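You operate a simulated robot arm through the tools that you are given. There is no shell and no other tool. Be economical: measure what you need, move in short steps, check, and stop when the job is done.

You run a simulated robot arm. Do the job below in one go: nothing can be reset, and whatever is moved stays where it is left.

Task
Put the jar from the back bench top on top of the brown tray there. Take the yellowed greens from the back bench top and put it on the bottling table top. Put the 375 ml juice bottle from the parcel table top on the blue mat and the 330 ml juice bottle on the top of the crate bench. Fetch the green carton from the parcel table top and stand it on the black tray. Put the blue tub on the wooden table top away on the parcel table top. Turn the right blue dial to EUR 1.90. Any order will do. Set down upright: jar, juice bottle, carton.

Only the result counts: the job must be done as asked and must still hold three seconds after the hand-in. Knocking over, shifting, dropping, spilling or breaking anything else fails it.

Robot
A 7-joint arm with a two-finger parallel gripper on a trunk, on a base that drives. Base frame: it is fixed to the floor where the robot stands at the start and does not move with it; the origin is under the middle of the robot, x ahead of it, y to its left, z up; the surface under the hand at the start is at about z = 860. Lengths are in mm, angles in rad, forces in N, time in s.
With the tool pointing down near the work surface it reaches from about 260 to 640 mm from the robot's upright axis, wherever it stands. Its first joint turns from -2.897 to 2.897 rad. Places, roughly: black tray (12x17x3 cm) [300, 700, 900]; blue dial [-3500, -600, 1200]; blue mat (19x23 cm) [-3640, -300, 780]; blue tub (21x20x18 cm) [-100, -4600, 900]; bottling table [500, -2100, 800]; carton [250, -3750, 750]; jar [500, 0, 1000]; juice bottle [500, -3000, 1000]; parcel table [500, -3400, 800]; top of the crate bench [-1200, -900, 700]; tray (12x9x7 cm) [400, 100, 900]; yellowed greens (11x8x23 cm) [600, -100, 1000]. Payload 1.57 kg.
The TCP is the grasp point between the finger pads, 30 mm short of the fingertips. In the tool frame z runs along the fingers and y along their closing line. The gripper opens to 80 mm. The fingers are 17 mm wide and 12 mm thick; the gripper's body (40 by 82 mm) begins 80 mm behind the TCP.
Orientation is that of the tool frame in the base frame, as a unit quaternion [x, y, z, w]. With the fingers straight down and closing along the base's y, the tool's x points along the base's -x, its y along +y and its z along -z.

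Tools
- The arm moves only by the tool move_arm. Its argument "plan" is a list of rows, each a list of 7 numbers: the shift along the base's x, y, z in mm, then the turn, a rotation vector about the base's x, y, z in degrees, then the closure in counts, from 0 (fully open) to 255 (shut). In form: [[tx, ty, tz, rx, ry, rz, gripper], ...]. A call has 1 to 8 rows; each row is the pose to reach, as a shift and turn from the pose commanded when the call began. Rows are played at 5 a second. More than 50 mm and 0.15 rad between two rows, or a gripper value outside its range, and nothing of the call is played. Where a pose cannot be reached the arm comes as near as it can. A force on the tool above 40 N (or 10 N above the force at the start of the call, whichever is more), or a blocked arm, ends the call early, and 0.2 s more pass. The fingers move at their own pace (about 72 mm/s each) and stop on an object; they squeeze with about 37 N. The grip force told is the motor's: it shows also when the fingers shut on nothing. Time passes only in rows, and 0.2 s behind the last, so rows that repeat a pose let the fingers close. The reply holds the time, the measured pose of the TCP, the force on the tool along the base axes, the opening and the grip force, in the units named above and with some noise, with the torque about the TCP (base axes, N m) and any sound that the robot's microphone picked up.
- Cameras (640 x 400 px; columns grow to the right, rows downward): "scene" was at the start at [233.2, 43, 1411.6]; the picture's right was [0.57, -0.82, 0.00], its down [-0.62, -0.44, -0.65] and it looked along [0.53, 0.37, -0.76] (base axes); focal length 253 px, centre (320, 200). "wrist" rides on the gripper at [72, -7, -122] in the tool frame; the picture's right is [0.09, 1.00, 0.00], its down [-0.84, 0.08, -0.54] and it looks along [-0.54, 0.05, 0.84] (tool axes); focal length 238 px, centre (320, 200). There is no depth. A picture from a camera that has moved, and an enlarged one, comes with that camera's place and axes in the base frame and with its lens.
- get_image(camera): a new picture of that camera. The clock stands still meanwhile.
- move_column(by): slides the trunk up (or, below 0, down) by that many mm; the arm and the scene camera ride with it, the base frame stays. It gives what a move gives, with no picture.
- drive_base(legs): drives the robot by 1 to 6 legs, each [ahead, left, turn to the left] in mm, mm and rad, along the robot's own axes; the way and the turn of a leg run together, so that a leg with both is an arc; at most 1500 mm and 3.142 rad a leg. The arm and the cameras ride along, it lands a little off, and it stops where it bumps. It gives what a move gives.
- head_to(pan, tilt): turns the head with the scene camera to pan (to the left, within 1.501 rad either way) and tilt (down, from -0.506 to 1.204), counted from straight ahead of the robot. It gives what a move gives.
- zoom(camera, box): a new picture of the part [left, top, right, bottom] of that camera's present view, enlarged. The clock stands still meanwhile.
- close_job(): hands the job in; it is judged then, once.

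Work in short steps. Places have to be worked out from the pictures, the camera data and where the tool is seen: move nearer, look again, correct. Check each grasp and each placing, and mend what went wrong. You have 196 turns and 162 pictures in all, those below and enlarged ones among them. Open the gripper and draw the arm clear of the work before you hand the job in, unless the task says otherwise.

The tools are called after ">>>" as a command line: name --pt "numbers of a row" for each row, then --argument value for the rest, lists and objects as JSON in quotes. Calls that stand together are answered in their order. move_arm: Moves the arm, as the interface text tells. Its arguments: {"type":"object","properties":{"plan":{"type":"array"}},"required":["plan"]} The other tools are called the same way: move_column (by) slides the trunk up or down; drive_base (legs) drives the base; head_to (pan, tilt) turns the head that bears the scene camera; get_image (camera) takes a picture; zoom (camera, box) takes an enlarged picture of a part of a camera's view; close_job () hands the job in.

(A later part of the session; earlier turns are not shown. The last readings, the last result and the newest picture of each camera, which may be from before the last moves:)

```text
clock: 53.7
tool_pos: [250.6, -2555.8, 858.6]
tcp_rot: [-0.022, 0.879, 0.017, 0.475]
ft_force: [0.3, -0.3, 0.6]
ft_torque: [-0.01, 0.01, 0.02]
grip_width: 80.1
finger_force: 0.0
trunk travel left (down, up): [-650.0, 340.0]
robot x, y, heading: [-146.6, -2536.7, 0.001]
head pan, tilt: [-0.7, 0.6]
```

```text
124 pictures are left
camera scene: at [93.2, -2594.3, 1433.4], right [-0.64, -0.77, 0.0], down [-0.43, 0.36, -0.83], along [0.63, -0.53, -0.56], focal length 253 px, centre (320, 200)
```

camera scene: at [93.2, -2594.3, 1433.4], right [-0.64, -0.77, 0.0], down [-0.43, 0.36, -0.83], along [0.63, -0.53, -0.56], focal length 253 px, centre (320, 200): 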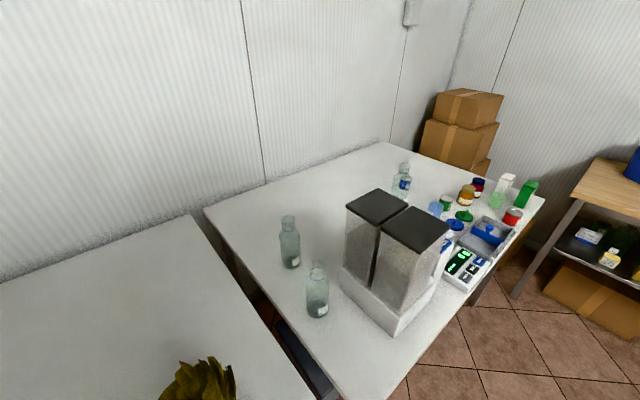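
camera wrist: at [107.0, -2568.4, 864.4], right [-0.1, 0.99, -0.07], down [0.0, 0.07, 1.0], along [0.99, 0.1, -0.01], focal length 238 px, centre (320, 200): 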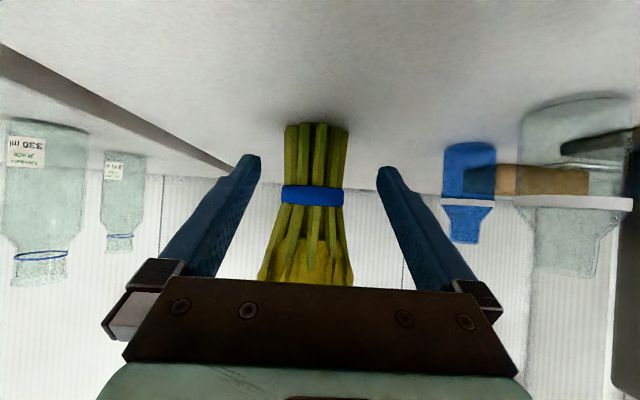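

The front bottle (≈(405,-2850)) is the 330 ml one; the rear one (≈(590,-2885)) is the 375 ml. I back the arm up and point the tool down.

>>> move_arm --pt "-30 0 30 0 7 0 0" --pt "-45 0 70 0 14 0 0" --pt "-45 0 115 0 21 0 0" --pt "-45 0 160 0 28 0 0" --pt "-45 0 200 0 35 0 0" --pt "-45 0 230 0 42 0 0" --pt "-40 0 240 0 49 0 0" --pt "-30 0 240 0 56.5 0 0"

>>> drive_base --legs '[[-50, 0, 0], [0, -310, 0], [60, 0, 0]]'

>>> head_to --pan 0.0 --tilt 0.8

>>> get_image --camera "scene"

>>> get_image --camera "wrist"

```text
clock: 55.7
tool_pos: [155.2, -2676.4, 1039.4]
tcp_rot: [0.205, 0.977, 0.014, -0.057]
ft_force: [0.0, 0.0, 0.4]
ft_torque: [-0.01, -0.01, 0.0]
grip_width: 80.2
finger_force: 0.1
out of reach, approached as far as the arm can: row 3, 4, 5, 6, 7, 8
trunk travel left (down, up): [-650.0, 340.0]
robot x, y, heading: [-142.3, -2537.3, 0.002]
head pan, tilt: [-0.7, 0.6]
stopped in row 8: the arm was blocked; the commanded pose is now the measured one
```

```text
clock: 58.9
tool_pos: [166.3, -2987.3, 1039.7]
tcp_rot: [0.202, 0.978, 0.016, -0.056]
ft_force: [0.1, 0.1, 0.4]
ft_torque: [-0.03, 0.0, 0.01]
grip_width: 79.6
finger_force: 0.1
trunk travel left (down, up): [-650.0, 340.0]
robot x, y, heading: [-131.5, -2849.1, 0.003]
head pan, tilt: [-0.7, 0.6]
```

```text
clock: 60.0
tool_pos: [166.5, -2987.4, 1040.8]
tcp_rot: [0.203, 0.977, 0.016, -0.056]
ft_force: [-0.2, -0.6, -0.4]
ft_torque: [-0.02, 0.03, -0.05]
grip_width: 80.0
finger_force: 0.0
trunk travel left (down, up): [-650.0, 340.0]
robot x, y, heading: [-131.3, -2847.7, 0.008]
head pan, tilt: [0.0, 0.799]
```

```text
123 pictures are left
camera scene: at [117.2, -2848.0, 1416.5], right [0.0, -1.0, 0.0], down [-0.72, 0.0, -0.7], along [0.7, 0.0, -0.72], focal length 253 px, centre (320, 200)
```

scene: 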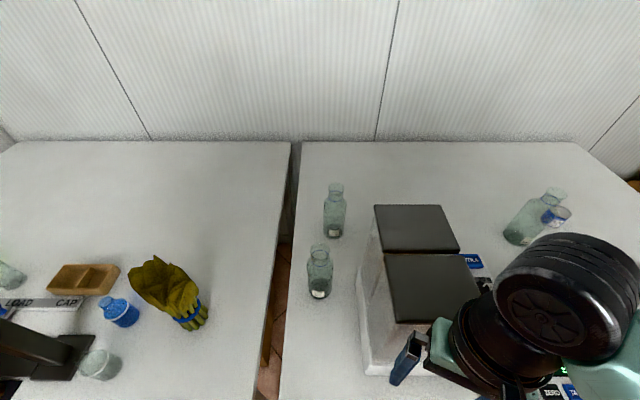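

```text
122 pictures are left
camera wrist: at [109.0, -2971.3, 1169.1], right [0.31, 0.95, 0.02], down [0.85, -0.29, 0.44], along [0.43, -0.12, -0.9], focal length 238 px, centre (320, 200)
```

wrist: 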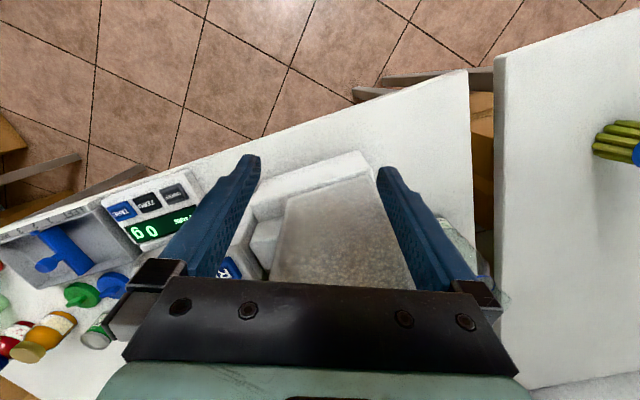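

The arm swung into an awkward pose, but nothing was touched and the greens stand (their projection matches upright). I raise the trunk, then straighten the arm away from the dispensers.

>>> move_column --by 150

>>> move_arm --pt "20 25 0 -0.4 -1.6 5.9 0" --pt "40 55 0 -0.9 -3.3 11.8 0" --pt "60 85 0 -1.4 -4.9 17.6 0" --pt "80 115 0 -1.8 -6.5 23.5 0" --pt "100 137 0 -1.8 -6.5 23.5 0" --pt "130 137 0 -1.8 -6.5 23.5 0" --pt "130 137 0 -1.8 -6.5 23.5 0"

>>> get_image --camera "scene"

>>> get_image --camera "wrist"

```text
clock: 61.8
tool_pos: [165.8, -2987.8, 1190.2]
tcp_rot: [0.202, 0.978, 0.017, -0.056]
ft_force: [0.9, 0.1, 0.6]
ft_torque: [-0.01, -0.01, 0.0]
grip_width: 80.1
finger_force: 0.1
trunk travel left (down, up): [-800.0, 190.0]
robot x, y, heading: [-134.5, -2847.1, 0.005]
head pan, tilt: [0.0, 0.799]
```

```text
clock: 63.4
tool_pos: [294.9, -2849.6, 1187.7]
tcp_rot: [-0.002, 1.0, 0.001, 0.001]
ft_force: [-0.2, -0.6, 0.0]
ft_torque: [-0.01, -0.05, 0.0]
grip_width: 80.3
finger_force: 0.0
trunk travel left (down, up): [-800.0, 190.0]
robot x, y, heading: [-134.1, -2847.1, 0.008]
head pan, tilt: [0.0, 0.799]
```

```text
121 pictures are left
camera scene: at [116.7, -2847.9, 1566.6], right [0.01, -1.0, 0.0], down [-0.72, 0.0, -0.7], along [0.7, 0.0, -0.72], focal length 253 px, centre (320, 200)
```

scene: 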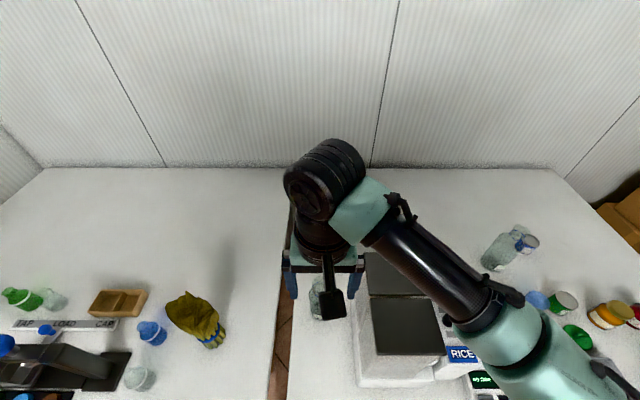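

```text
120 pictures are left
camera wrist: at [222.0, -2855.7, 1309.7], right [-0.1, 1.0, 0.0], down [0.84, 0.08, 0.54], along [0.54, 0.05, -0.84], focal length 238 px, centre (320, 200)
```

wrist: 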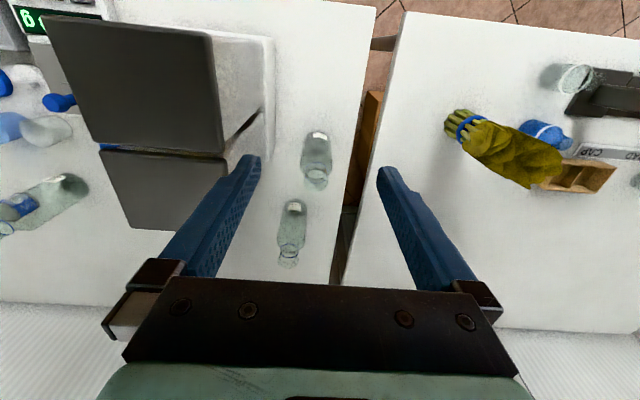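

Arm is straight now, over the gap. Front bottle estimated at (420,-2847); moving above it at z≈1000.

>>> move_arm --pt "40 0 -10 0 0 0 0" --pt "80 1 -30 0 0 0 0" --pt "120 2 -55 0 0 0 0" --pt "125 2 -100 0 0 0 0" --pt "125 2 -145 0 0 0 0" --pt "125 2 -170 0 0 0 0" --pt "125 2 -170 0 0 0 0"

>>> get_image --camera "wrist"

```text
clock: 65.0
tool_pos: [421.8, -2849.3, 1019.4]
tcp_rot: [-0.002, 1.0, 0.001, -0.001]
ft_force: [-1.1, -0.2, 0.3]
ft_torque: [0.02, 0.0, -0.03]
grip_width: 80.1
finger_force: 0.0
trunk travel left (down, up): [-800.0, 190.0]
robot x, y, heading: [-135.6, -2849.0, 0.001]
head pan, tilt: [0.0, 0.799]
```

```text
119 pictures are left
camera wrist: at [348.3, -2854.8, 1140.5], right [-0.1, 1.0, 0.0], down [0.84, 0.08, 0.54], along [0.54, 0.05, -0.84], focal length 238 px, centre (320, 200)
```

wrist: 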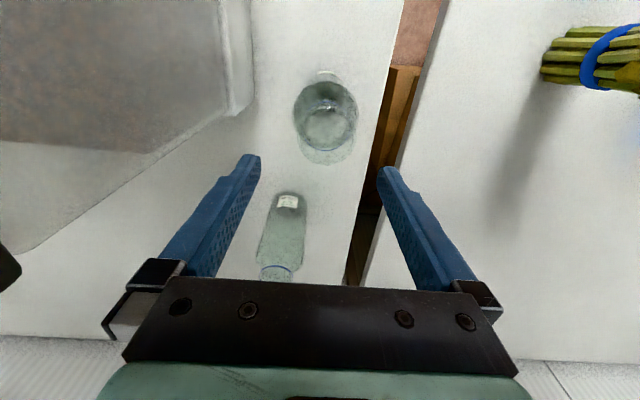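

I zoom in on the bottle to separate base, shoulder and mouth.

>>> zoom --camera "wrist" --box '[260, 50, 400, 180]'

>>> zoom --camera "scene" --box '[230, 220, 390, 330]'

```text
3.08 times, centred on (330, 115) of wrist
camera zoom: at [348.3, -2854.8, 1140.5], right [-0.1, 1.0, 0.0], down [0.84, 0.08, 0.54], along [0.54, 0.05, -0.84], focal length 733 px, centre (289, 462)
```

zoom: 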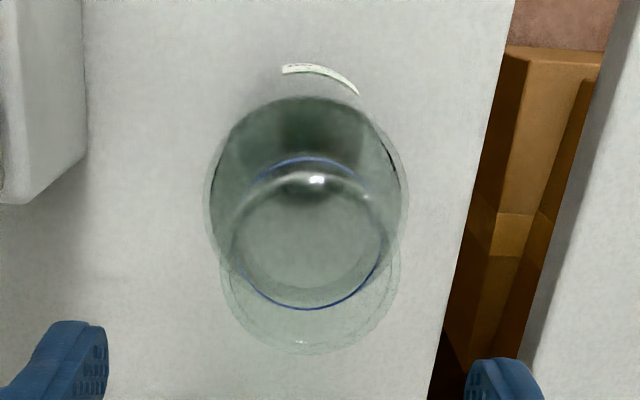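

```text
3.64 times, centred on (310, 275) of scene
camera zoom: at [117.1, -2847.9, 1566.5], right [0.01, -1.0, 0.0], down [-0.72, 0.0, -0.7], along [0.7, 0.0, -0.72], focal length 919 px, centre (356, -73)
```

zoom: 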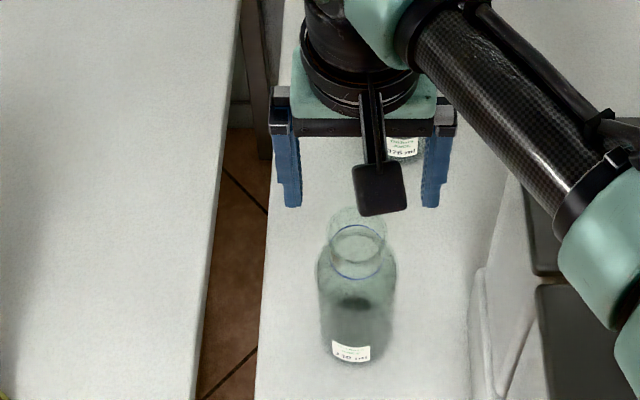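

Bottle centre ≈(407,-2846), height ≈170 (top ≈975). Shifting and lowering halfway to check alignment.

>>> move_arm --pt "-14 3 -10 0 0 0 0" --pt "-14 3 -30 0 0 0 0" --pt "-14 3 -30 0 0 0 0"

>>> get_image --camera "wrist"

>>> zoom --camera "scene" --box '[230, 220, 390, 330]'

```text
clock: 65.8
tool_pos: [407.3, -2845.4, 989.3]
tcp_rot: [-0.002, 1.0, 0.001, 0.001]
ft_force: [1.3, -0.8, -0.3]
ft_torque: [-0.03, 0.0, 0.01]
grip_width: 80.0
finger_force: 0.1
trunk travel left (down, up): [-800.0, 190.0]
robot x, y, heading: [-134.0, -2848.5, 0.005]
head pan, tilt: [0.0, 0.799]
```

```text
116 pictures are left
camera wrist: at [333.5, -2851.0, 1111.0], right [-0.1, 1.0, 0.0], down [0.84, 0.08, 0.54], along [0.54, 0.05, -0.84], focal length 238 px, centre (320, 200)
```

wrist: 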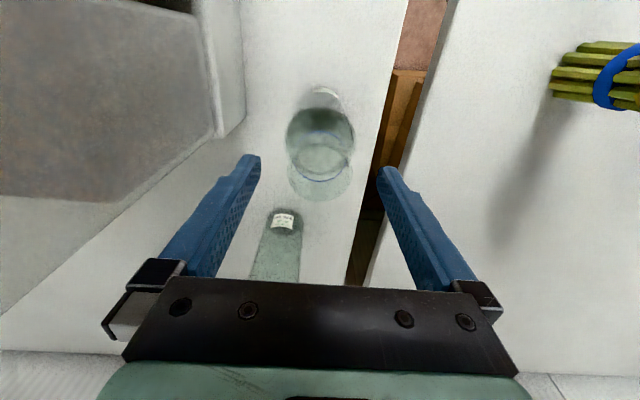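

```text
3.64 times, centred on (310, 275) of scene
camera zoom: at [117.0, -2848.0, 1566.6], right [0.01, -1.0, 0.0], down [-0.72, 0.0, -0.7], along [0.7, 0.0, -0.72], focal length 919 px, centre (356, -73)
```

zoom: 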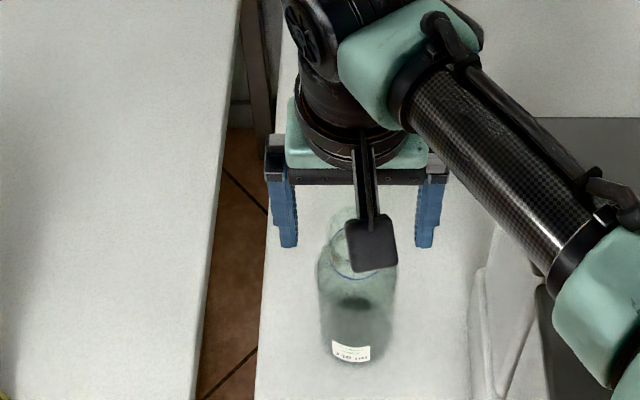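

Aligned in both axes. Lowering to z≈905 and closing, then a small lift test.

>>> move_arm --pt "0 0 -35 0 0 0 0" --pt "0 0 -65 0 0 0 0" --pt "0 0 -82 0 0 0 0" --pt "0 0 -82 0 0 0 200" --pt "0 0 -82 0 0 0 255" --pt "0 0 -82 0 0 0 255" --pt "0 0 -77 0 0 0 255" --pt "0 0 -62 0 0 0 255"

>>> get_image --camera "wrist"

```text
clock: 67.5
tool_pos: [407.1, -2844.7, 928.4]
tcp_rot: [-0.002, 1.0, 0.001, 0.0]
ft_force: [0.4, -0.4, -2.2]
ft_torque: [0.03, -0.01, 0.01]
grip_width: 61.2
finger_force: 36.5
trunk travel left (down, up): [-800.0, 190.0]
robot x, y, heading: [-136.9, -2850.3, 0.006]
head pan, tilt: [0.0, 0.799]
```

```text
114 pictures are left
camera wrist: at [334.2, -2850.5, 1049.8], right [-0.1, 1.0, 0.0], down [0.84, 0.08, 0.54], along [0.54, 0.05, -0.84], focal length 238 px, centre (320, 200)
```

wrist: 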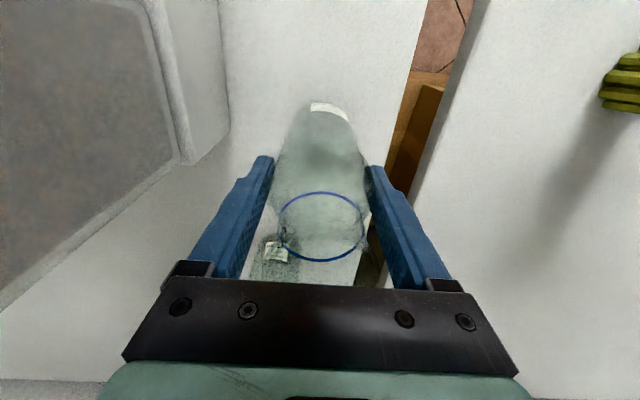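

Held (61 mm, ~2 N; grip is 105 above the base). Lifting high, then backing the base away from the table.

>>> move_arm --pt "0 0 30 0 0 0 255" --pt "0 0 70 0 0 0 255" --pt "0 0 110 0 0 0 255" --pt "0 0 150 0 0 0 255" --pt "-20 0 190 0 0 0 255" --pt "-50 0 210 0 0 0 255" --pt "-80 0 220 0 0 0 255"

>>> drive_base --legs '[[-450, 0, 0]]'

>>> head_to --pan 1.5 --tilt 0.4

>>> get_image --camera "scene"

```text
clock: 69.2
tool_pos: [325.6, -2844.0, 1147.5]
tcp_rot: [-0.001, 1.0, 0.0, 0.0]
ft_force: [-0.6, -0.5, -2.3]
ft_torque: [-0.03, -0.01, 0.03]
grip_width: 61.2
finger_force: 37.4
trunk travel left (down, up): [-800.0, 190.0]
robot x, y, heading: [-133.6, -2849.4, 0.005]
head pan, tilt: [0.0, 0.799]
```

```text
clock: 71.8
tool_pos: [-117.1, -2845.6, 1147.3]
tcp_rot: [-0.002, 1.0, 0.001, 0.001]
ft_force: [0.9, 0.1, -2.7]
ft_torque: [-0.03, 0.02, -0.02]
grip_width: 61.1
finger_force: 36.9
trunk travel left (down, up): [-800.0, 190.0]
robot x, y, heading: [-577.6, -2850.1, 0.004]
head pan, tilt: [0.0, 0.799]
```

```text
clock: 73.5
tool_pos: [-116.8, -2846.3, 1148.0]
tcp_rot: [-0.001, 1.0, 0.001, 0.0]
ft_force: [0.7, -0.5, -1.6]
ft_torque: [0.02, 0.0, -0.01]
grip_width: 60.8
finger_force: 36.6
trunk travel left (down, up): [-800.0, 190.0]
robot x, y, heading: [-577.5, -2850.8, 0.011]
head pan, tilt: [1.499, 0.4]
```

```text
113 pictures are left
camera scene: at [-401.3, -2758.1, 1601.6], right [1.0, -0.07, 0.0], down [-0.03, -0.39, -0.92], along [0.06, 0.92, -0.39], focal length 253 px, centre (320, 200)
```

scene: 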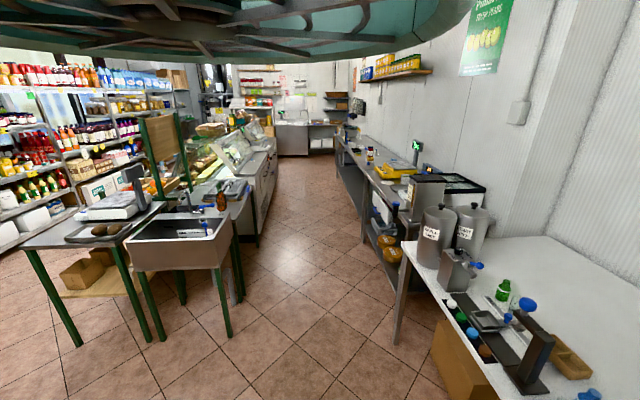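

I zoom on the region where the crate bench should project (~(203,216)).

>>> zoom --camera "scene" --box '[0, 90, 280, 330]'

```text
1.67 times, centred on (140, 210) of scene
camera zoom: at [-401.3, -2758.1, 1601.6], right [1.0, -0.07, 0.0], down [-0.03, -0.39, -0.92], along [0.06, 0.92, -0.39], focal length 421 px, centre (620, 183)
```

zoom: 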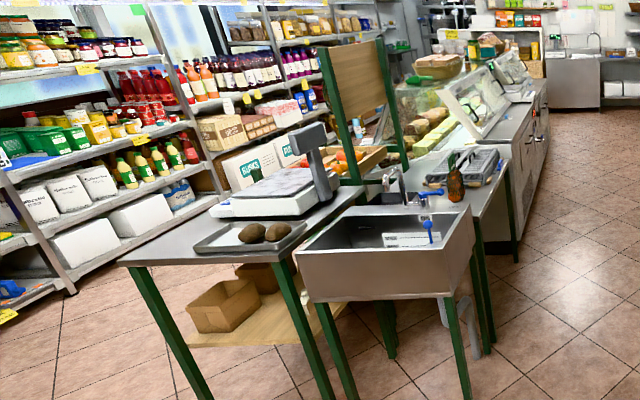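

Unclear yet which bench is meant. I strafe to y≈-2200 in the open aisle, turn left to face +y and look again.

>>> drive_base --legs '[[0, 650, 0], [0, 0, 1.571]]'

>>> head_to --pan 0.5 --tilt 0.5

>>> get_image --camera "scene"

```text
clock: 81.0
tool_pos: [-590.2, -1729.4, 1146.4]
tcp_rot: [0.713, -0.701, -0.001, 0.001]
ft_force: [-0.2, -0.6, -2.6]
ft_torque: [-0.03, 0.04, -0.02]
grip_width: 61.1
finger_force: 37.1
trunk travel left (down, up): [-800.0, 190.0]
robot x, y, heading: [-581.0, -2190.3, 1.596]
head pan, tilt: [1.499, 0.4]
```

```text
clock: 82.2
tool_pos: [-590.0, -1729.4, 1147.6]
tcp_rot: [0.714, -0.701, 0.0, 0.001]
ft_force: [-0.2, 0.4, -2.0]
ft_torque: [-0.02, 0.0, -0.02]
grip_width: 60.9
finger_force: 37.1
trunk travel left (down, up): [-800.0, 190.0]
robot x, y, heading: [-581.1, -2187.8, 1.591]
head pan, tilt: [0.499, 0.499]
```

```text
111 pictures are left
camera scene: at [-628.3, -1941.7, 1592.4], right [0.87, 0.5, 0.0], down [0.24, -0.42, -0.88], along [-0.44, 0.76, -0.48], focal length 253 px, centre (320, 200)
```

scene: 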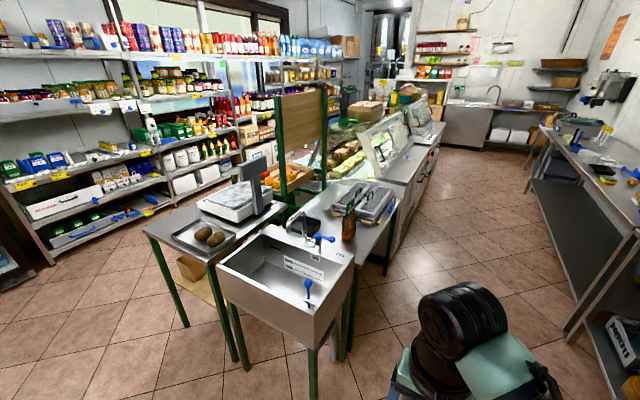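

Projecting [-1200,-900,700] lands around (324,236), the table behind the sink. Zooming there.

>>> zoom --camera "scene" --box '[140, 130, 440, 330]'

```text
2.00 times, centred on (290, 230) of scene
camera zoom: at [-628.3, -1941.7, 1592.4], right [0.87, 0.5, 0.0], down [0.24, -0.42, -0.88], along [-0.44, 0.76, -0.48], focal length 506 px, centre (380, 140)
```

zoom: 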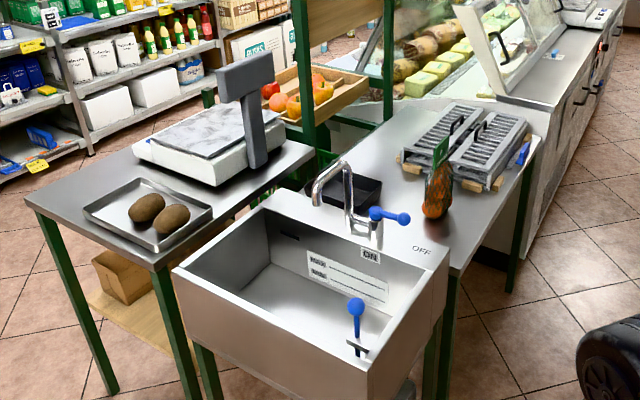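

The green-legged table behind the sink (top ≈700, right edge x≈-940, y from -1030 to -300) matches the place. I drive alongside it and turn to face it.

>>> drive_base --legs '[[1350, -20, -0.02]]'

>>> head_to --pan 1.4 --tilt 0.6

>>> get_image --camera "scene"

```text
clock: 89.0
tool_pos: [-572.9, -370.6, 1147.3]
tcp_rot: [-0.706, 0.708, 0.0, 0.0]
ft_force: [-0.3, 0.0, -3.3]
ft_torque: [0.03, 0.01, -0.02]
grip_width: 61.2
finger_force: 37.3
trunk travel left (down, up): [-800.0, 190.0]
robot x, y, heading: [-575.2, -829.6, 1.569]
head pan, tilt: [0.499, 0.499]
```

```text
clock: 90.2
tool_pos: [-572.0, -371.5, 1147.9]
tcp_rot: [-0.706, 0.708, 0.0, 0.0]
ft_force: [-0.3, 0.9, -2.8]
ft_torque: [0.01, 0.03, -0.02]
grip_width: 61.1
finger_force: 36.9
trunk travel left (down, up): [-800.0, 190.0]
robot x, y, heading: [-572.2, -826.9, 1.569]
head pan, tilt: [1.4, 0.6]
```

```text
109 pictures are left
camera scene: at [-659.2, -646.8, 1583.3], right [0.17, 0.98, 0.0], down [0.56, -0.1, -0.83], along [-0.81, 0.14, -0.56], focal length 253 px, centre (320, 200)
```

scene: 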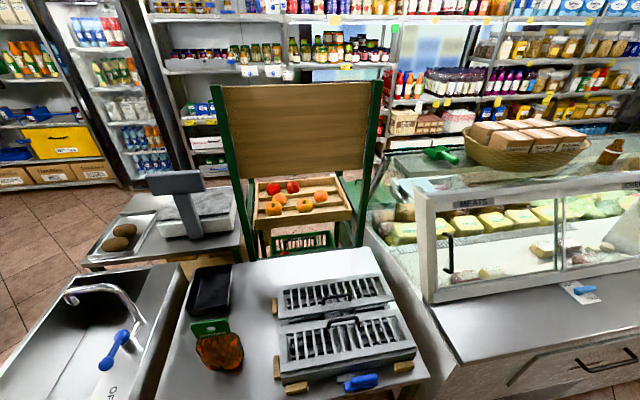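

This bench (with attached sink, centre ≈(-1200,-900)) fits the description. Zooming to find a free spot on its top.

>>> zoom --camera "scene" --box '[130, 220, 450, 400]'

```text
2.00 times, centred on (290, 310) of scene
camera zoom: at [-659.2, -646.8, 1583.3], right [0.17, 0.98, 0.0], down [0.56, -0.1, -0.83], along [-0.81, 0.14, -0.56], focal length 506 px, centre (380, -20)
```

zoom: 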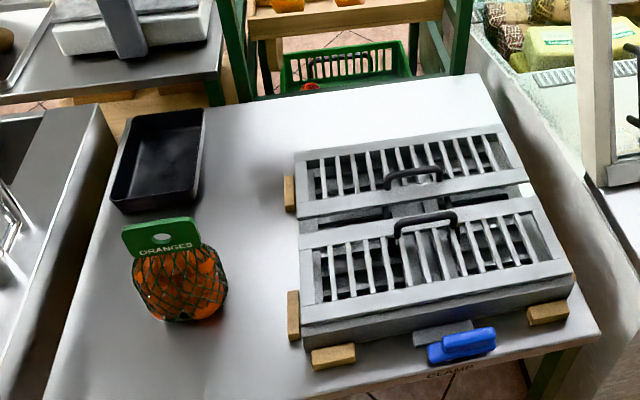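

Free spot on the bench top is about (-1240,-800), between the oranges/black tray and the racks; top z≈690. I turn left to face -x and move so the bottle can reach.

>>> drive_base --legs '[[0, 0, 1.571], [70, -30, 0]]'

>>> head_to --pan 0.0 --tilt 0.8

>>> get_image --camera "scene"

>>> get_image --camera "wrist"

```text
clock: 95.1
tool_pos: [-1100.1, -794.7, 1147.6]
tcp_rot: [1.0, -0.01, 0.001, 0.001]
ft_force: [0.5, -0.7, -2.5]
ft_torque: [0.0, 0.02, -0.02]
grip_width: 61.0
finger_force: 36.9
trunk travel left (down, up): [-800.0, 190.0]
robot x, y, heading: [-642.7, -798.6, 3.127]
head pan, tilt: [1.4, 0.6]
```

```text
clock: 96.6
tool_pos: [-1100.1, -794.2, 1146.8]
tcp_rot: [1.0, -0.009, 0.001, 0.0]
ft_force: [1.3, -0.1, -1.9]
ft_torque: [0.01, 0.0, 0.01]
grip_width: 61.1
finger_force: 36.8
trunk travel left (down, up): [-800.0, 190.0]
robot x, y, heading: [-645.3, -801.3, 3.123]
head pan, tilt: [0.0, 0.799]
```

```text
107 pictures are left
camera scene: at [-892.5, -797.6, 1566.5], right [0.02, 1.0, 0.0], down [0.72, -0.01, -0.7], along [-0.7, 0.01, -0.72], focal length 253 px, centre (320, 200)
```

scene: 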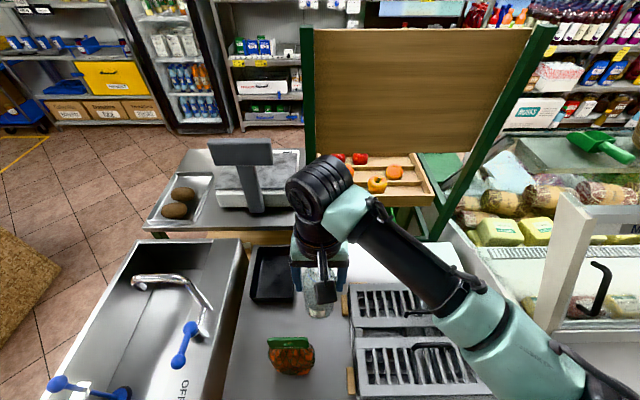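

```text
106 pictures are left
camera wrist: at [-1030.3, -787.4, 1269.2], right [0.07, -1.0, 0.0], down [-0.84, -0.06, 0.54], along [-0.54, -0.04, -0.84], focal length 238 px, centre (320, 200)
```

wrist: 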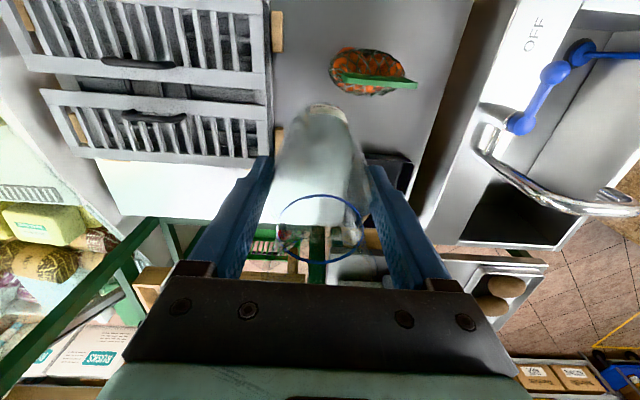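

Free area confirmed around (-1190,-800), y from -700 to -900. I move over it, then lower the trunk and check.

>>> move_arm --pt "-30 -2 0 0 0 0 255" --pt "-60 -4 0 0 0 0 255" --pt "-90 -6 -20 0 0 0 255" --pt "-90 -6 -50 0 0 0 255" --pt "-90 -6 -50 0 0 0 255"

>>> move_column --by -200

>>> get_image --camera "wrist"

>>> get_image --camera "scene"

```text
clock: 97.8
tool_pos: [-1189.1, -803.5, 1095.6]
tcp_rot: [1.0, -0.01, 0.0, 0.001]
ft_force: [0.0, 0.5, -1.6]
ft_torque: [-0.02, 0.02, 0.01]
grip_width: 61.3
finger_force: 37.1
trunk travel left (down, up): [-800.0, 190.0]
robot x, y, heading: [-638.4, -797.4, 3.124]
head pan, tilt: [0.0, 0.799]
```

```text
clock: 100.0
tool_pos: [-1189.7, -801.4, 896.4]
tcp_rot: [1.0, -0.008, 0.0, 0.001]
ft_force: [-0.7, 0.7, -2.2]
ft_torque: [-0.01, 0.05, 0.01]
grip_width: 61.0
finger_force: 37.5
trunk travel left (down, up): [-600.0, 390.0]
robot x, y, heading: [-639.4, -803.5, 3.13]
head pan, tilt: [0.0, 0.799]
```

```text
105 pictures are left
camera wrist: at [-1119.8, -795.2, 1018.1], right [0.07, -1.0, 0.0], down [-0.84, -0.06, 0.54], along [-0.54, -0.04, -0.84], focal length 238 px, centre (320, 200)
```

wrist: 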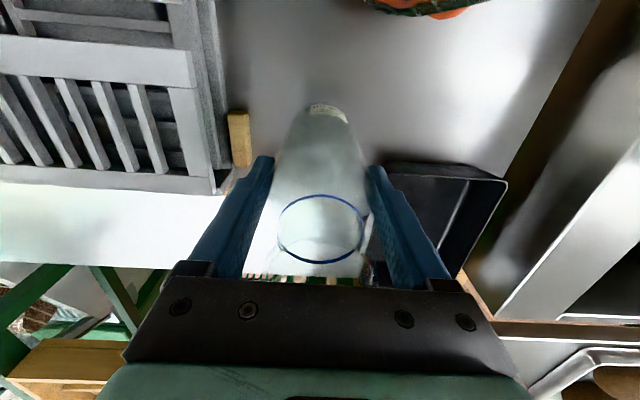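

```text
104 pictures are left
camera scene: at [-892.4, -797.6, 1366.5], right [0.02, 1.0, 0.0], down [0.72, -0.01, -0.7], along [-0.7, 0.01, -0.72], focal length 253 px, centre (320, 200)
```

scene: 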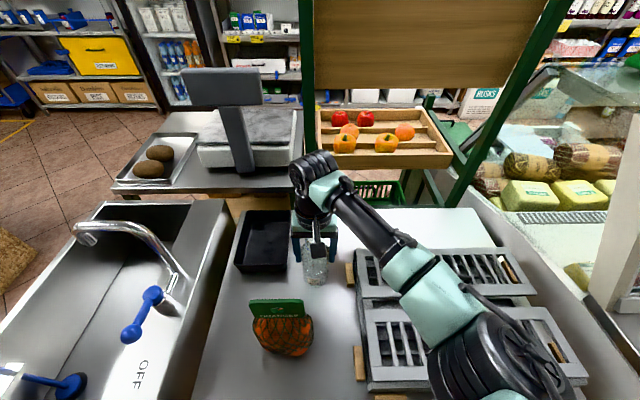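

Clear on both sides. Lowering by arm to just above expected contact, then in small steps.

>>> move_arm --pt "0 0 -30 0 0 0 255" --pt "0 0 -60 0 0 0 255" --pt "0 0 -75 0 0 0 255" --pt "0 0 -83 0 0 0 255" --pt "0 0 -88 0 0 0 255" --pt "0 0 -93 0 0 0 255" --pt "0 0 -93 0 0 0 255"

>>> get_image --camera "wrist"

```text
clock: 100.8
tool_pos: [-1194.0, -798.8, 831.3]
tcp_rot: [1.0, -0.01, -0.006, 0.002]
ft_force: [6.5, -0.5, 21.3]
ft_torque: [0.43, -0.3, -0.16]
grip_width: 61.2
finger_force: 36.6
trunk travel left (down, up): [-600.0, 390.0]
robot x, y, heading: [-645.5, -800.0, 3.131]
head pan, tilt: [0.0, 0.799]
stopped in row 4: the force on the tool passed its limit at 58 N (the readings are from after the stop); the commanded pose is now the measured one
```

```text
103 pictures are left
camera wrist: at [-1121.6, -793.5, 953.2], right [0.07, -1.0, 0.0], down [-0.83, -0.06, 0.55], along [-0.55, -0.04, -0.83], focal length 238 px, centre (320, 200)
```

wrist: 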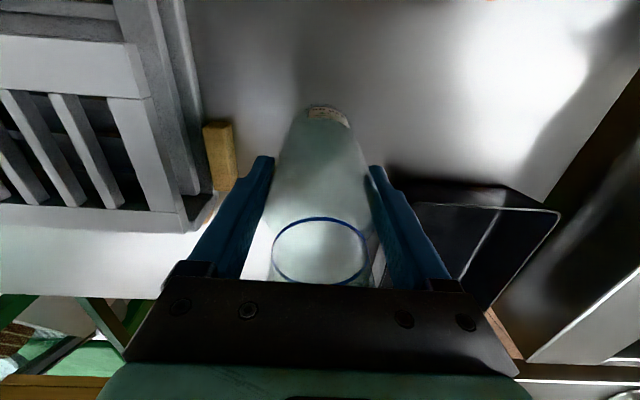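

The bottle has touched the bench (slid up slightly in the grip). I ease the pressure off by a couple of mm and read the force.

>>> move_arm --pt "0 0 1 0 0 0 255" --pt "0 0 2 0 0 0 255" --pt "0 0 2 0 0 0 255"

>>> zoom --camera "scene" --box '[240, 190, 400, 310]'

```text
clock: 101.6
tool_pos: [-1193.3, -800.6, 832.5]
tcp_rot: [1.0, -0.009, -0.008, 0.002]
ft_force: [-3.0, 0.6, 14.2]
ft_torque: [0.36, 0.52, 0.02]
grip_width: 61.1
finger_force: 36.2
trunk travel left (down, up): [-600.0, 390.0]
robot x, y, heading: [-641.8, -802.5, 3.126]
head pan, tilt: [0.0, 0.799]
```

```text
3.33 times, centred on (320, 250) of scene
camera zoom: at [-890.9, -797.6, 1366.8], right [0.02, 1.0, 0.0], down [0.72, -0.01, -0.7], along [-0.7, 0.01, -0.72], focal length 843 px, centre (320, 33)
```

zoom: 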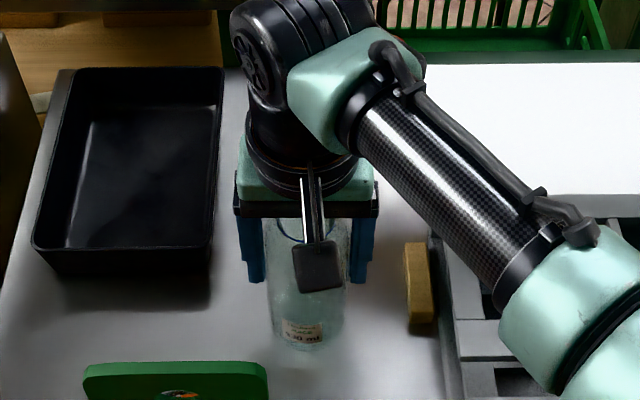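

Still ~16 N pressing; easing another 2 mm.

>>> move_arm --pt "0 0 1.5 0 0 0 255" --pt "0 0 3 0 0 0 255" --pt "0 0 3 0 0 0 255"

```text
clock: 102.4
tool_pos: [-1192.3, -800.6, 832.6]
tcp_rot: [1.0, -0.009, -0.002, 0.001]
ft_force: [-0.9, -0.7, -2.9]
ft_torque: [-0.02, -0.01, -0.04]
grip_width: 61.4
finger_force: 37.0
trunk travel left (down, up): [-600.0, 390.0]
robot x, y, heading: [-642.8, -801.3, 3.126]
head pan, tilt: [0.0, 0.799]
```

Now just free of the surface (<1 mm). Lowering 1 mm, opening, and rising straight up.

>>> move_arm --pt "0 0 -1 0 0 0 255" --pt "0 0 -1 0 0 0 100" --pt "0 0 -1 0 0 0 0" --pt "0 0 -1 0 0 0 0" --pt "0 0 35 0 0 0 0" --pt "0 0 80 0 0 0 0" --pt "0 0 125 0 0 0 0" --pt "0 0 170 0 0 0 0"

>>> get_image --camera "wrist"

>>> get_image --camera "scene"

```text
clock: 104.2
tool_pos: [-1192.5, -800.5, 1002.9]
tcp_rot: [1.0, -0.01, -0.004, 0.002]
ft_force: [-0.8, 0.8, 0.1]
ft_torque: [-0.01, 0.01, 0.02]
grip_width: 79.9
finger_force: 0.1
trunk travel left (down, up): [-600.0, 390.0]
robot x, y, heading: [-637.8, -801.8, 3.13]
head pan, tilt: [0.0, 0.799]
```

```text
101 pictures are left
camera wrist: at [-1121.0, -793.3, 1124.2], right [0.07, -1.0, 0.0], down [-0.83, -0.06, 0.55], along [-0.55, -0.04, -0.84], focal length 238 px, centre (320, 200)
```

wrist: 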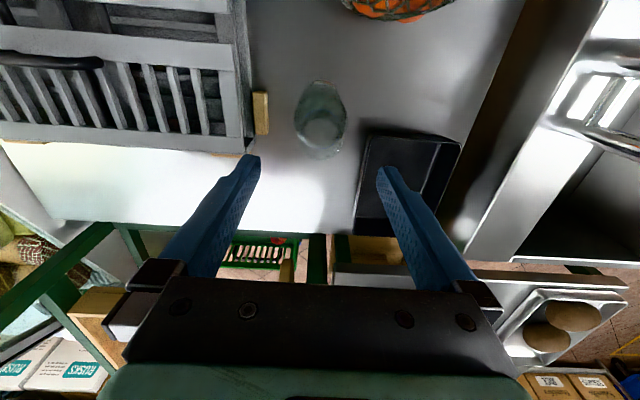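

```text
100 pictures are left
camera scene: at [-892.0, -797.7, 1366.5], right [0.02, 1.0, 0.0], down [0.72, -0.01, -0.7], along [-0.7, 0.01, -0.72], focal length 253 px, centre (320, 200)
```

scene: 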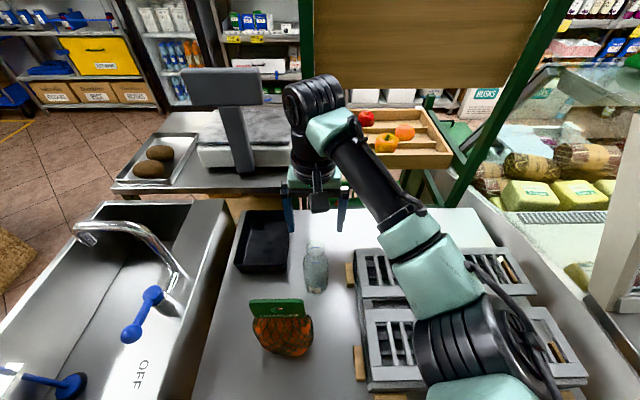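

The bottle stands on the bench. I raise/retract the arm, back up, turn around to face +x, and strafe to the parcel table's far end.

>>> move_arm --pt "0 0 40 0 0 0 0" --pt "10 0 80 0 0 0 0" --pt "40 0 110 0 0 0 0" --pt "75 0 140 0 0 0 0" --pt "115 0 150 0 0 0 0"

>>> drive_base --legs '[[-120, 0, 0], [0, 0, -1.571], [-1400, 0, 0], [-1300, 0, 0], [0, 0, -1.571]]'

>>> head_to --pan -0.6 --tilt 0.6

>>> get_image --camera "scene"

```text
clock: 105.4
tool_pos: [-1078.7, -804.1, 1017.8]
tcp_rot: [1.0, -0.009, -0.011, 0.009]
ft_force: [1.3, -0.4, 0.6]
ft_torque: [0.01, 0.04, 0.0]
grip_width: 80.0
finger_force: 0.0
out of reach, approached as far as the arm can: row 1, 2, 3, 4, 5
trunk travel left (down, up): [-600.0, 390.0]
robot x, y, heading: [-640.7, -802.7, 3.127]
head pan, tilt: [0.0, 0.799]
```

```text
clock: 127.1
tool_pos: [-157.7, -3498.8, 1016.0]
tcp_rot: [0.019, 1.0, 0.008, 0.01]
ft_force: [1.0, 0.2, 0.2]
ft_torque: [-0.01, -0.01, 0.01]
grip_width: 80.0
finger_force: 0.0
trunk travel left (down, up): [-600.0, 390.0]
robot x, y, heading: [-599.4, -3496.1, -0.038]
head pan, tilt: [0.0, 0.799]
```

```text
clock: 128.1
tool_pos: [-157.6, -3500.3, 1016.9]
tcp_rot: [0.019, 1.0, 0.008, 0.01]
ft_force: [-0.2, 0.2, 0.5]
ft_torque: [-0.03, -0.03, 0.02]
grip_width: 79.9
finger_force: 0.1
trunk travel left (down, up): [-600.0, 390.0]
robot x, y, heading: [-592.3, -3496.0, -0.04]
head pan, tilt: [-0.6, 0.6]
```

```text
99 pictures are left
camera scene: at [-355.8, -3555.4, 1383.4], right [-0.59, -0.8, 0.0], down [-0.45, 0.34, -0.82], along [0.66, -0.49, -0.57], focal length 253 px, centre (320, 200)
```

scene: 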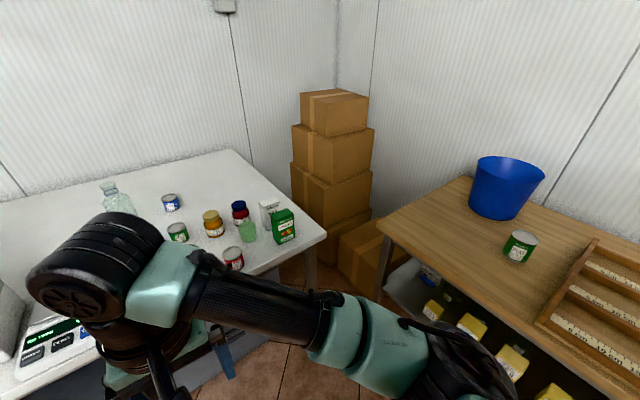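

The tub is on the wooden table at ≈(-119,-4593), front edge y≈-4176. I turn right to face it, strafe to x≈-130, and look.

>>> drive_base --legs '[[0, 0, -1.531], [0, 460, 0], [230, 0, 0]]'

>>> head_to --pan 0.0 --tilt 0.7

>>> get_image --camera "scene"

```text
clock: 135.9
tool_pos: [-147.7, -4173.5, 1016.4]
tcp_rot: [0.716, 0.698, -0.001, 0.013]
ft_force: [-0.6, 0.7, -1.0]
ft_torque: [0.0, -0.02, -0.02]
grip_width: 79.9
finger_force: 0.1
trunk travel left (down, up): [-600.0, 390.0]
robot x, y, heading: [-145.3, -3738.1, -1.594]
head pan, tilt: [-0.6, 0.6]
```

```text
clock: 136.9
tool_pos: [-146.9, -4174.9, 1017.1]
tcp_rot: [0.716, 0.698, -0.001, 0.013]
ft_force: [-0.4, -0.4, 0.1]
ft_torque: [0.04, 0.02, -0.02]
grip_width: 80.1
finger_force: 0.1
trunk travel left (down, up): [-600.0, 390.0]
robot x, y, heading: [-150.5, -3735.1, -1.589]
head pan, tilt: [0.0, 0.7]
```

```text
98 pictures are left
camera scene: at [-154.7, -3991.7, 1374.8], right [-1.0, 0.02, 0.0], down [0.02, 0.64, -0.77], along [-0.02, -0.76, -0.64], focal length 253 px, centre (320, 200)
```

scene: 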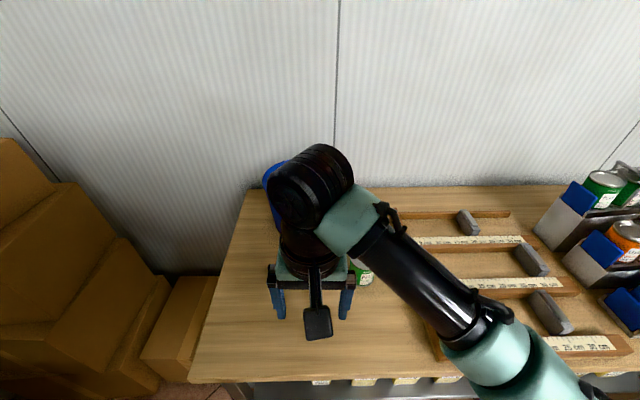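

The arm hides the tub. I raise the trunk 180 mm and look with both cameras.

>>> move_column --by 180

>>> get_image --camera "wrist"

>>> get_image --camera "scene"

```text
clock: 138.9
tool_pos: [-147.5, -4174.6, 1196.9]
tcp_rot: [0.717, 0.697, -0.001, 0.012]
ft_force: [-0.1, -0.5, 0.4]
ft_torque: [0.02, -0.01, 0.02]
grip_width: 80.0
finger_force: 0.1
trunk travel left (down, up): [-780.0, 210.0]
robot x, y, heading: [-149.5, -3733.8, -1.594]
head pan, tilt: [0.0, 0.7]
```

```text
97 pictures are left
camera wrist: at [-155.3, -4098.6, 1317.1], right [1.0, 0.07, 0.02], down [0.05, -0.83, 0.56], along [0.05, -0.56, -0.83], focal length 238 px, centre (320, 200)
```

wrist: 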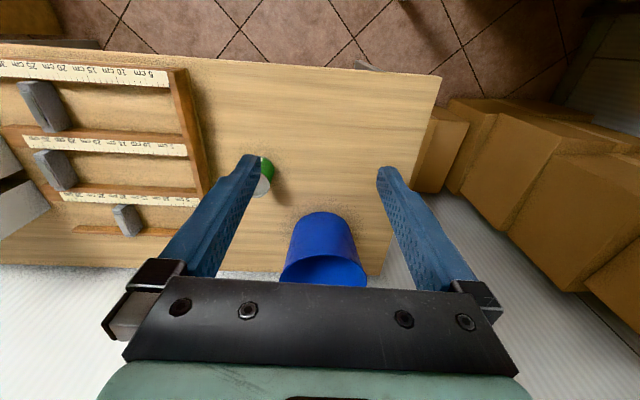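

```text
96 pictures are left
camera scene: at [-154.6, -3991.7, 1554.7], right [-1.0, 0.02, 0.0], down [0.02, 0.64, -0.76], along [-0.02, -0.76, -0.64], focal length 253 px, centre (320, 200)
```

scene: 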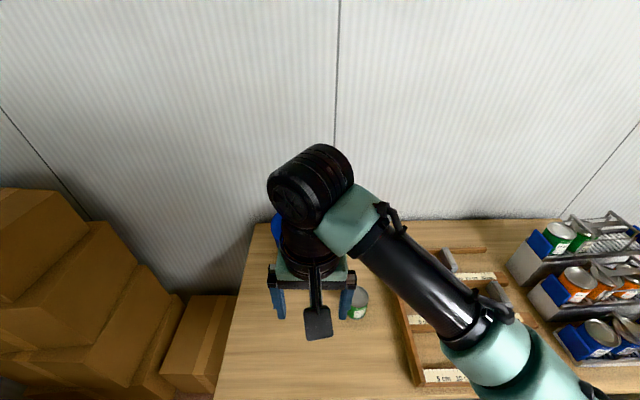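

Zooming on the tub in the wrist view for its rim.

>>> zoom --camera "wrist" --box '[230, 180, 430, 300]'

```text
3.20 times, centred on (330, 240) of wrist
camera zoom: at [-155.3, -4098.6, 1317.1], right [1.0, 0.07, 0.02], down [0.05, -0.83, 0.56], along [0.05, -0.56, -0.83], focal length 763 px, centre (288, 72)
```

zoom: 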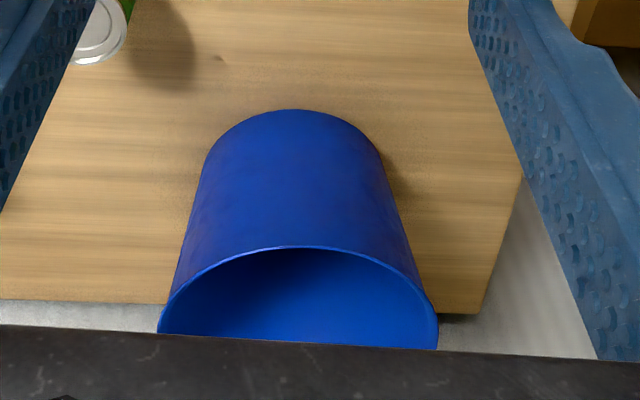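

Tub near rim ≈(-121,-4450), top ≈ 950–990. I drive 115 mm nearer and rotate the tool 90° so the fingers close across the near rim wall.

>>> drive_base --legs '[[115, 0, 0.02]]'

>>> move_arm --pt "0 0 0 0 0 8 0" --pt "0 0 0 0 0 16 0" --pt "0 0 0 0 0 24 0" --pt "0 0 0 0 0 32 0" --pt "0 0 0 0 0 40 0" --pt "0 0 0 0 0 48 0" --pt "0 0 0 0 0 56 0" --pt "0 0 0 0 0 64 0"

>>> move_arm --pt "0 0 0 0 0 8 0" --pt "0 0 0 0 0 16 0" --pt "0 0 0 0 0 24 0" --pt "0 0 0 0 0 24 0"

>>> get_image --camera "wrist"

>>> get_image --camera "scene"

```text
clock: 140.2
tool_pos: [-140.2, -4289.8, 1199.1]
tcp_rot: [0.71, 0.705, -0.001, 0.013]
ft_force: [0.2, -0.8, 0.2]
ft_torque: [0.0, 0.01, -0.02]
grip_width: 79.9
finger_force: 0.0
trunk travel left (down, up): [-780.0, 210.0]
robot x, y, heading: [-150.1, -3852.3, -1.576]
head pan, tilt: [0.0, 0.7]
```

```text
clock: 141.9
tool_pos: [-140.1, -4290.7, 1195.1]
tcp_rot: [0.226, 0.974, 0.006, 0.013]
ft_force: [0.4, -0.4, -0.4]
ft_torque: [0.0, 0.02, 0.01]
grip_width: 80.2
finger_force: 0.0
trunk travel left (down, up): [-780.0, 210.0]
robot x, y, heading: [-150.1, -3848.4, -1.573]
head pan, tilt: [0.0, 0.7]
```

```text
clock: 142.9
tool_pos: [-140.2, -4289.8, 1192.8]
tcp_rot: [0.02, 1.0, 0.008, 0.011]
ft_force: [-0.7, -0.3, 0.8]
ft_torque: [0.01, -0.03, -0.03]
grip_width: 79.9
finger_force: 0.0
out of reach, approached as far as the arm can: row 1, 2, 3, 4
trunk travel left (down, up): [-780.0, 210.0]
robot x, y, heading: [-151.9, -3852.8, -1.576]
head pan, tilt: [0.0, 0.7]
```

```text
94 pictures are left
camera wrist: at [-217.0, -4295.3, 1311.9], right [-0.05, 1.0, 0.01], down [0.83, 0.04, 0.56], along [0.56, 0.04, -0.83], focal length 238 px, centre (320, 200)
```

wrist: 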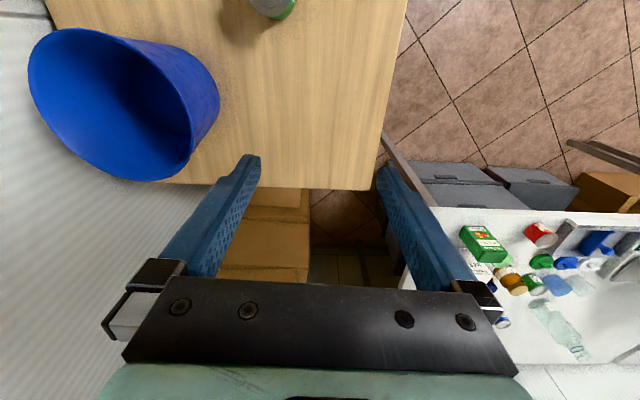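

```text
93 pictures are left
camera scene: at [-151.5, -4108.0, 1554.8], right [-1.0, 0.0, 0.0], down [0.0, 0.64, -0.76], along [0.0, -0.76, -0.64], focal length 253 px, centre (320, 200)
```

scene: 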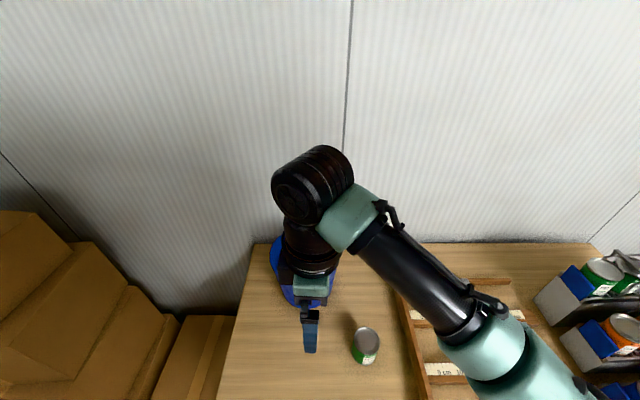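

I move above the near rim and check the alignment.

>>> move_arm --pt "5 -40 0 0 0 0 0" --pt "10 -80 0 0 0 0 0" --pt "15 -120 0 0 0 0 0" --pt "19 -160 -15 0 0 0 0" --pt "19 -160 -50 0 0 0 0" --pt "19 -160 -50 0 0 0 0"

>>> get_image --camera "wrist"

>>> get_image --camera "scene"

```text
clock: 144.3
tool_pos: [-121.2, -4452.3, 1142.6]
tcp_rot: [0.02, 1.0, 0.008, 0.01]
ft_force: [0.2, -0.3, 0.1]
ft_torque: [-0.03, 0.01, -0.03]
grip_width: 79.8
finger_force: 0.1
out of reach, approached as far as the arm can: row 3
trunk travel left (down, up): [-780.0, 210.0]
robot x, y, heading: [-149.0, -3851.1, -1.572]
head pan, tilt: [0.0, 0.7]
```

```text
92 pictures are left
camera wrist: at [-197.7, -4456.5, 1263.4], right [-0.05, 1.0, 0.02], down [0.83, 0.03, 0.56], along [0.56, 0.04, -0.83], focal length 238 px, centre (320, 200)
```

wrist: 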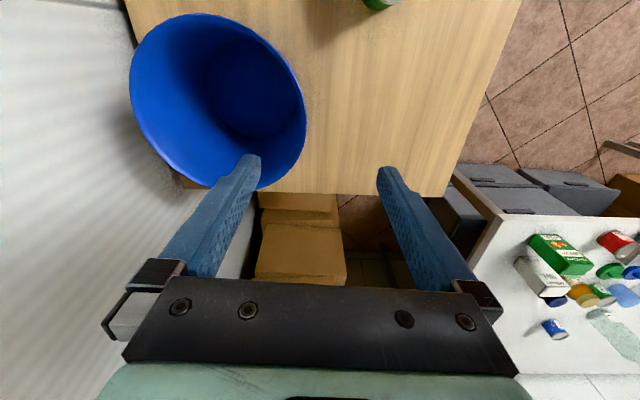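

```text
91 pictures are left
camera scene: at [-150.9, -4108.1, 1554.7], right [-1.0, 0.0, 0.0], down [0.0, 0.64, -0.76], along [0.0, -0.76, -0.64], focal length 253 px, centre (320, 200)
```

scene: 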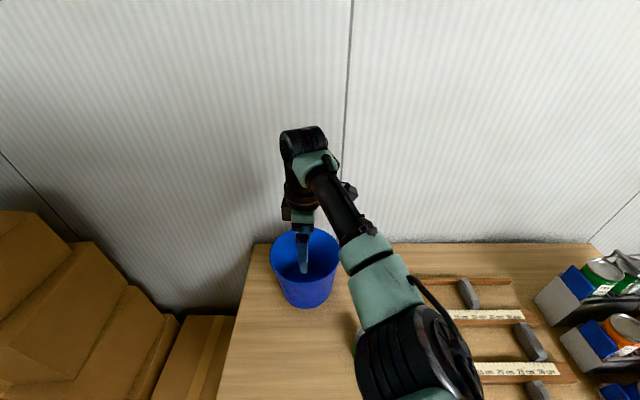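

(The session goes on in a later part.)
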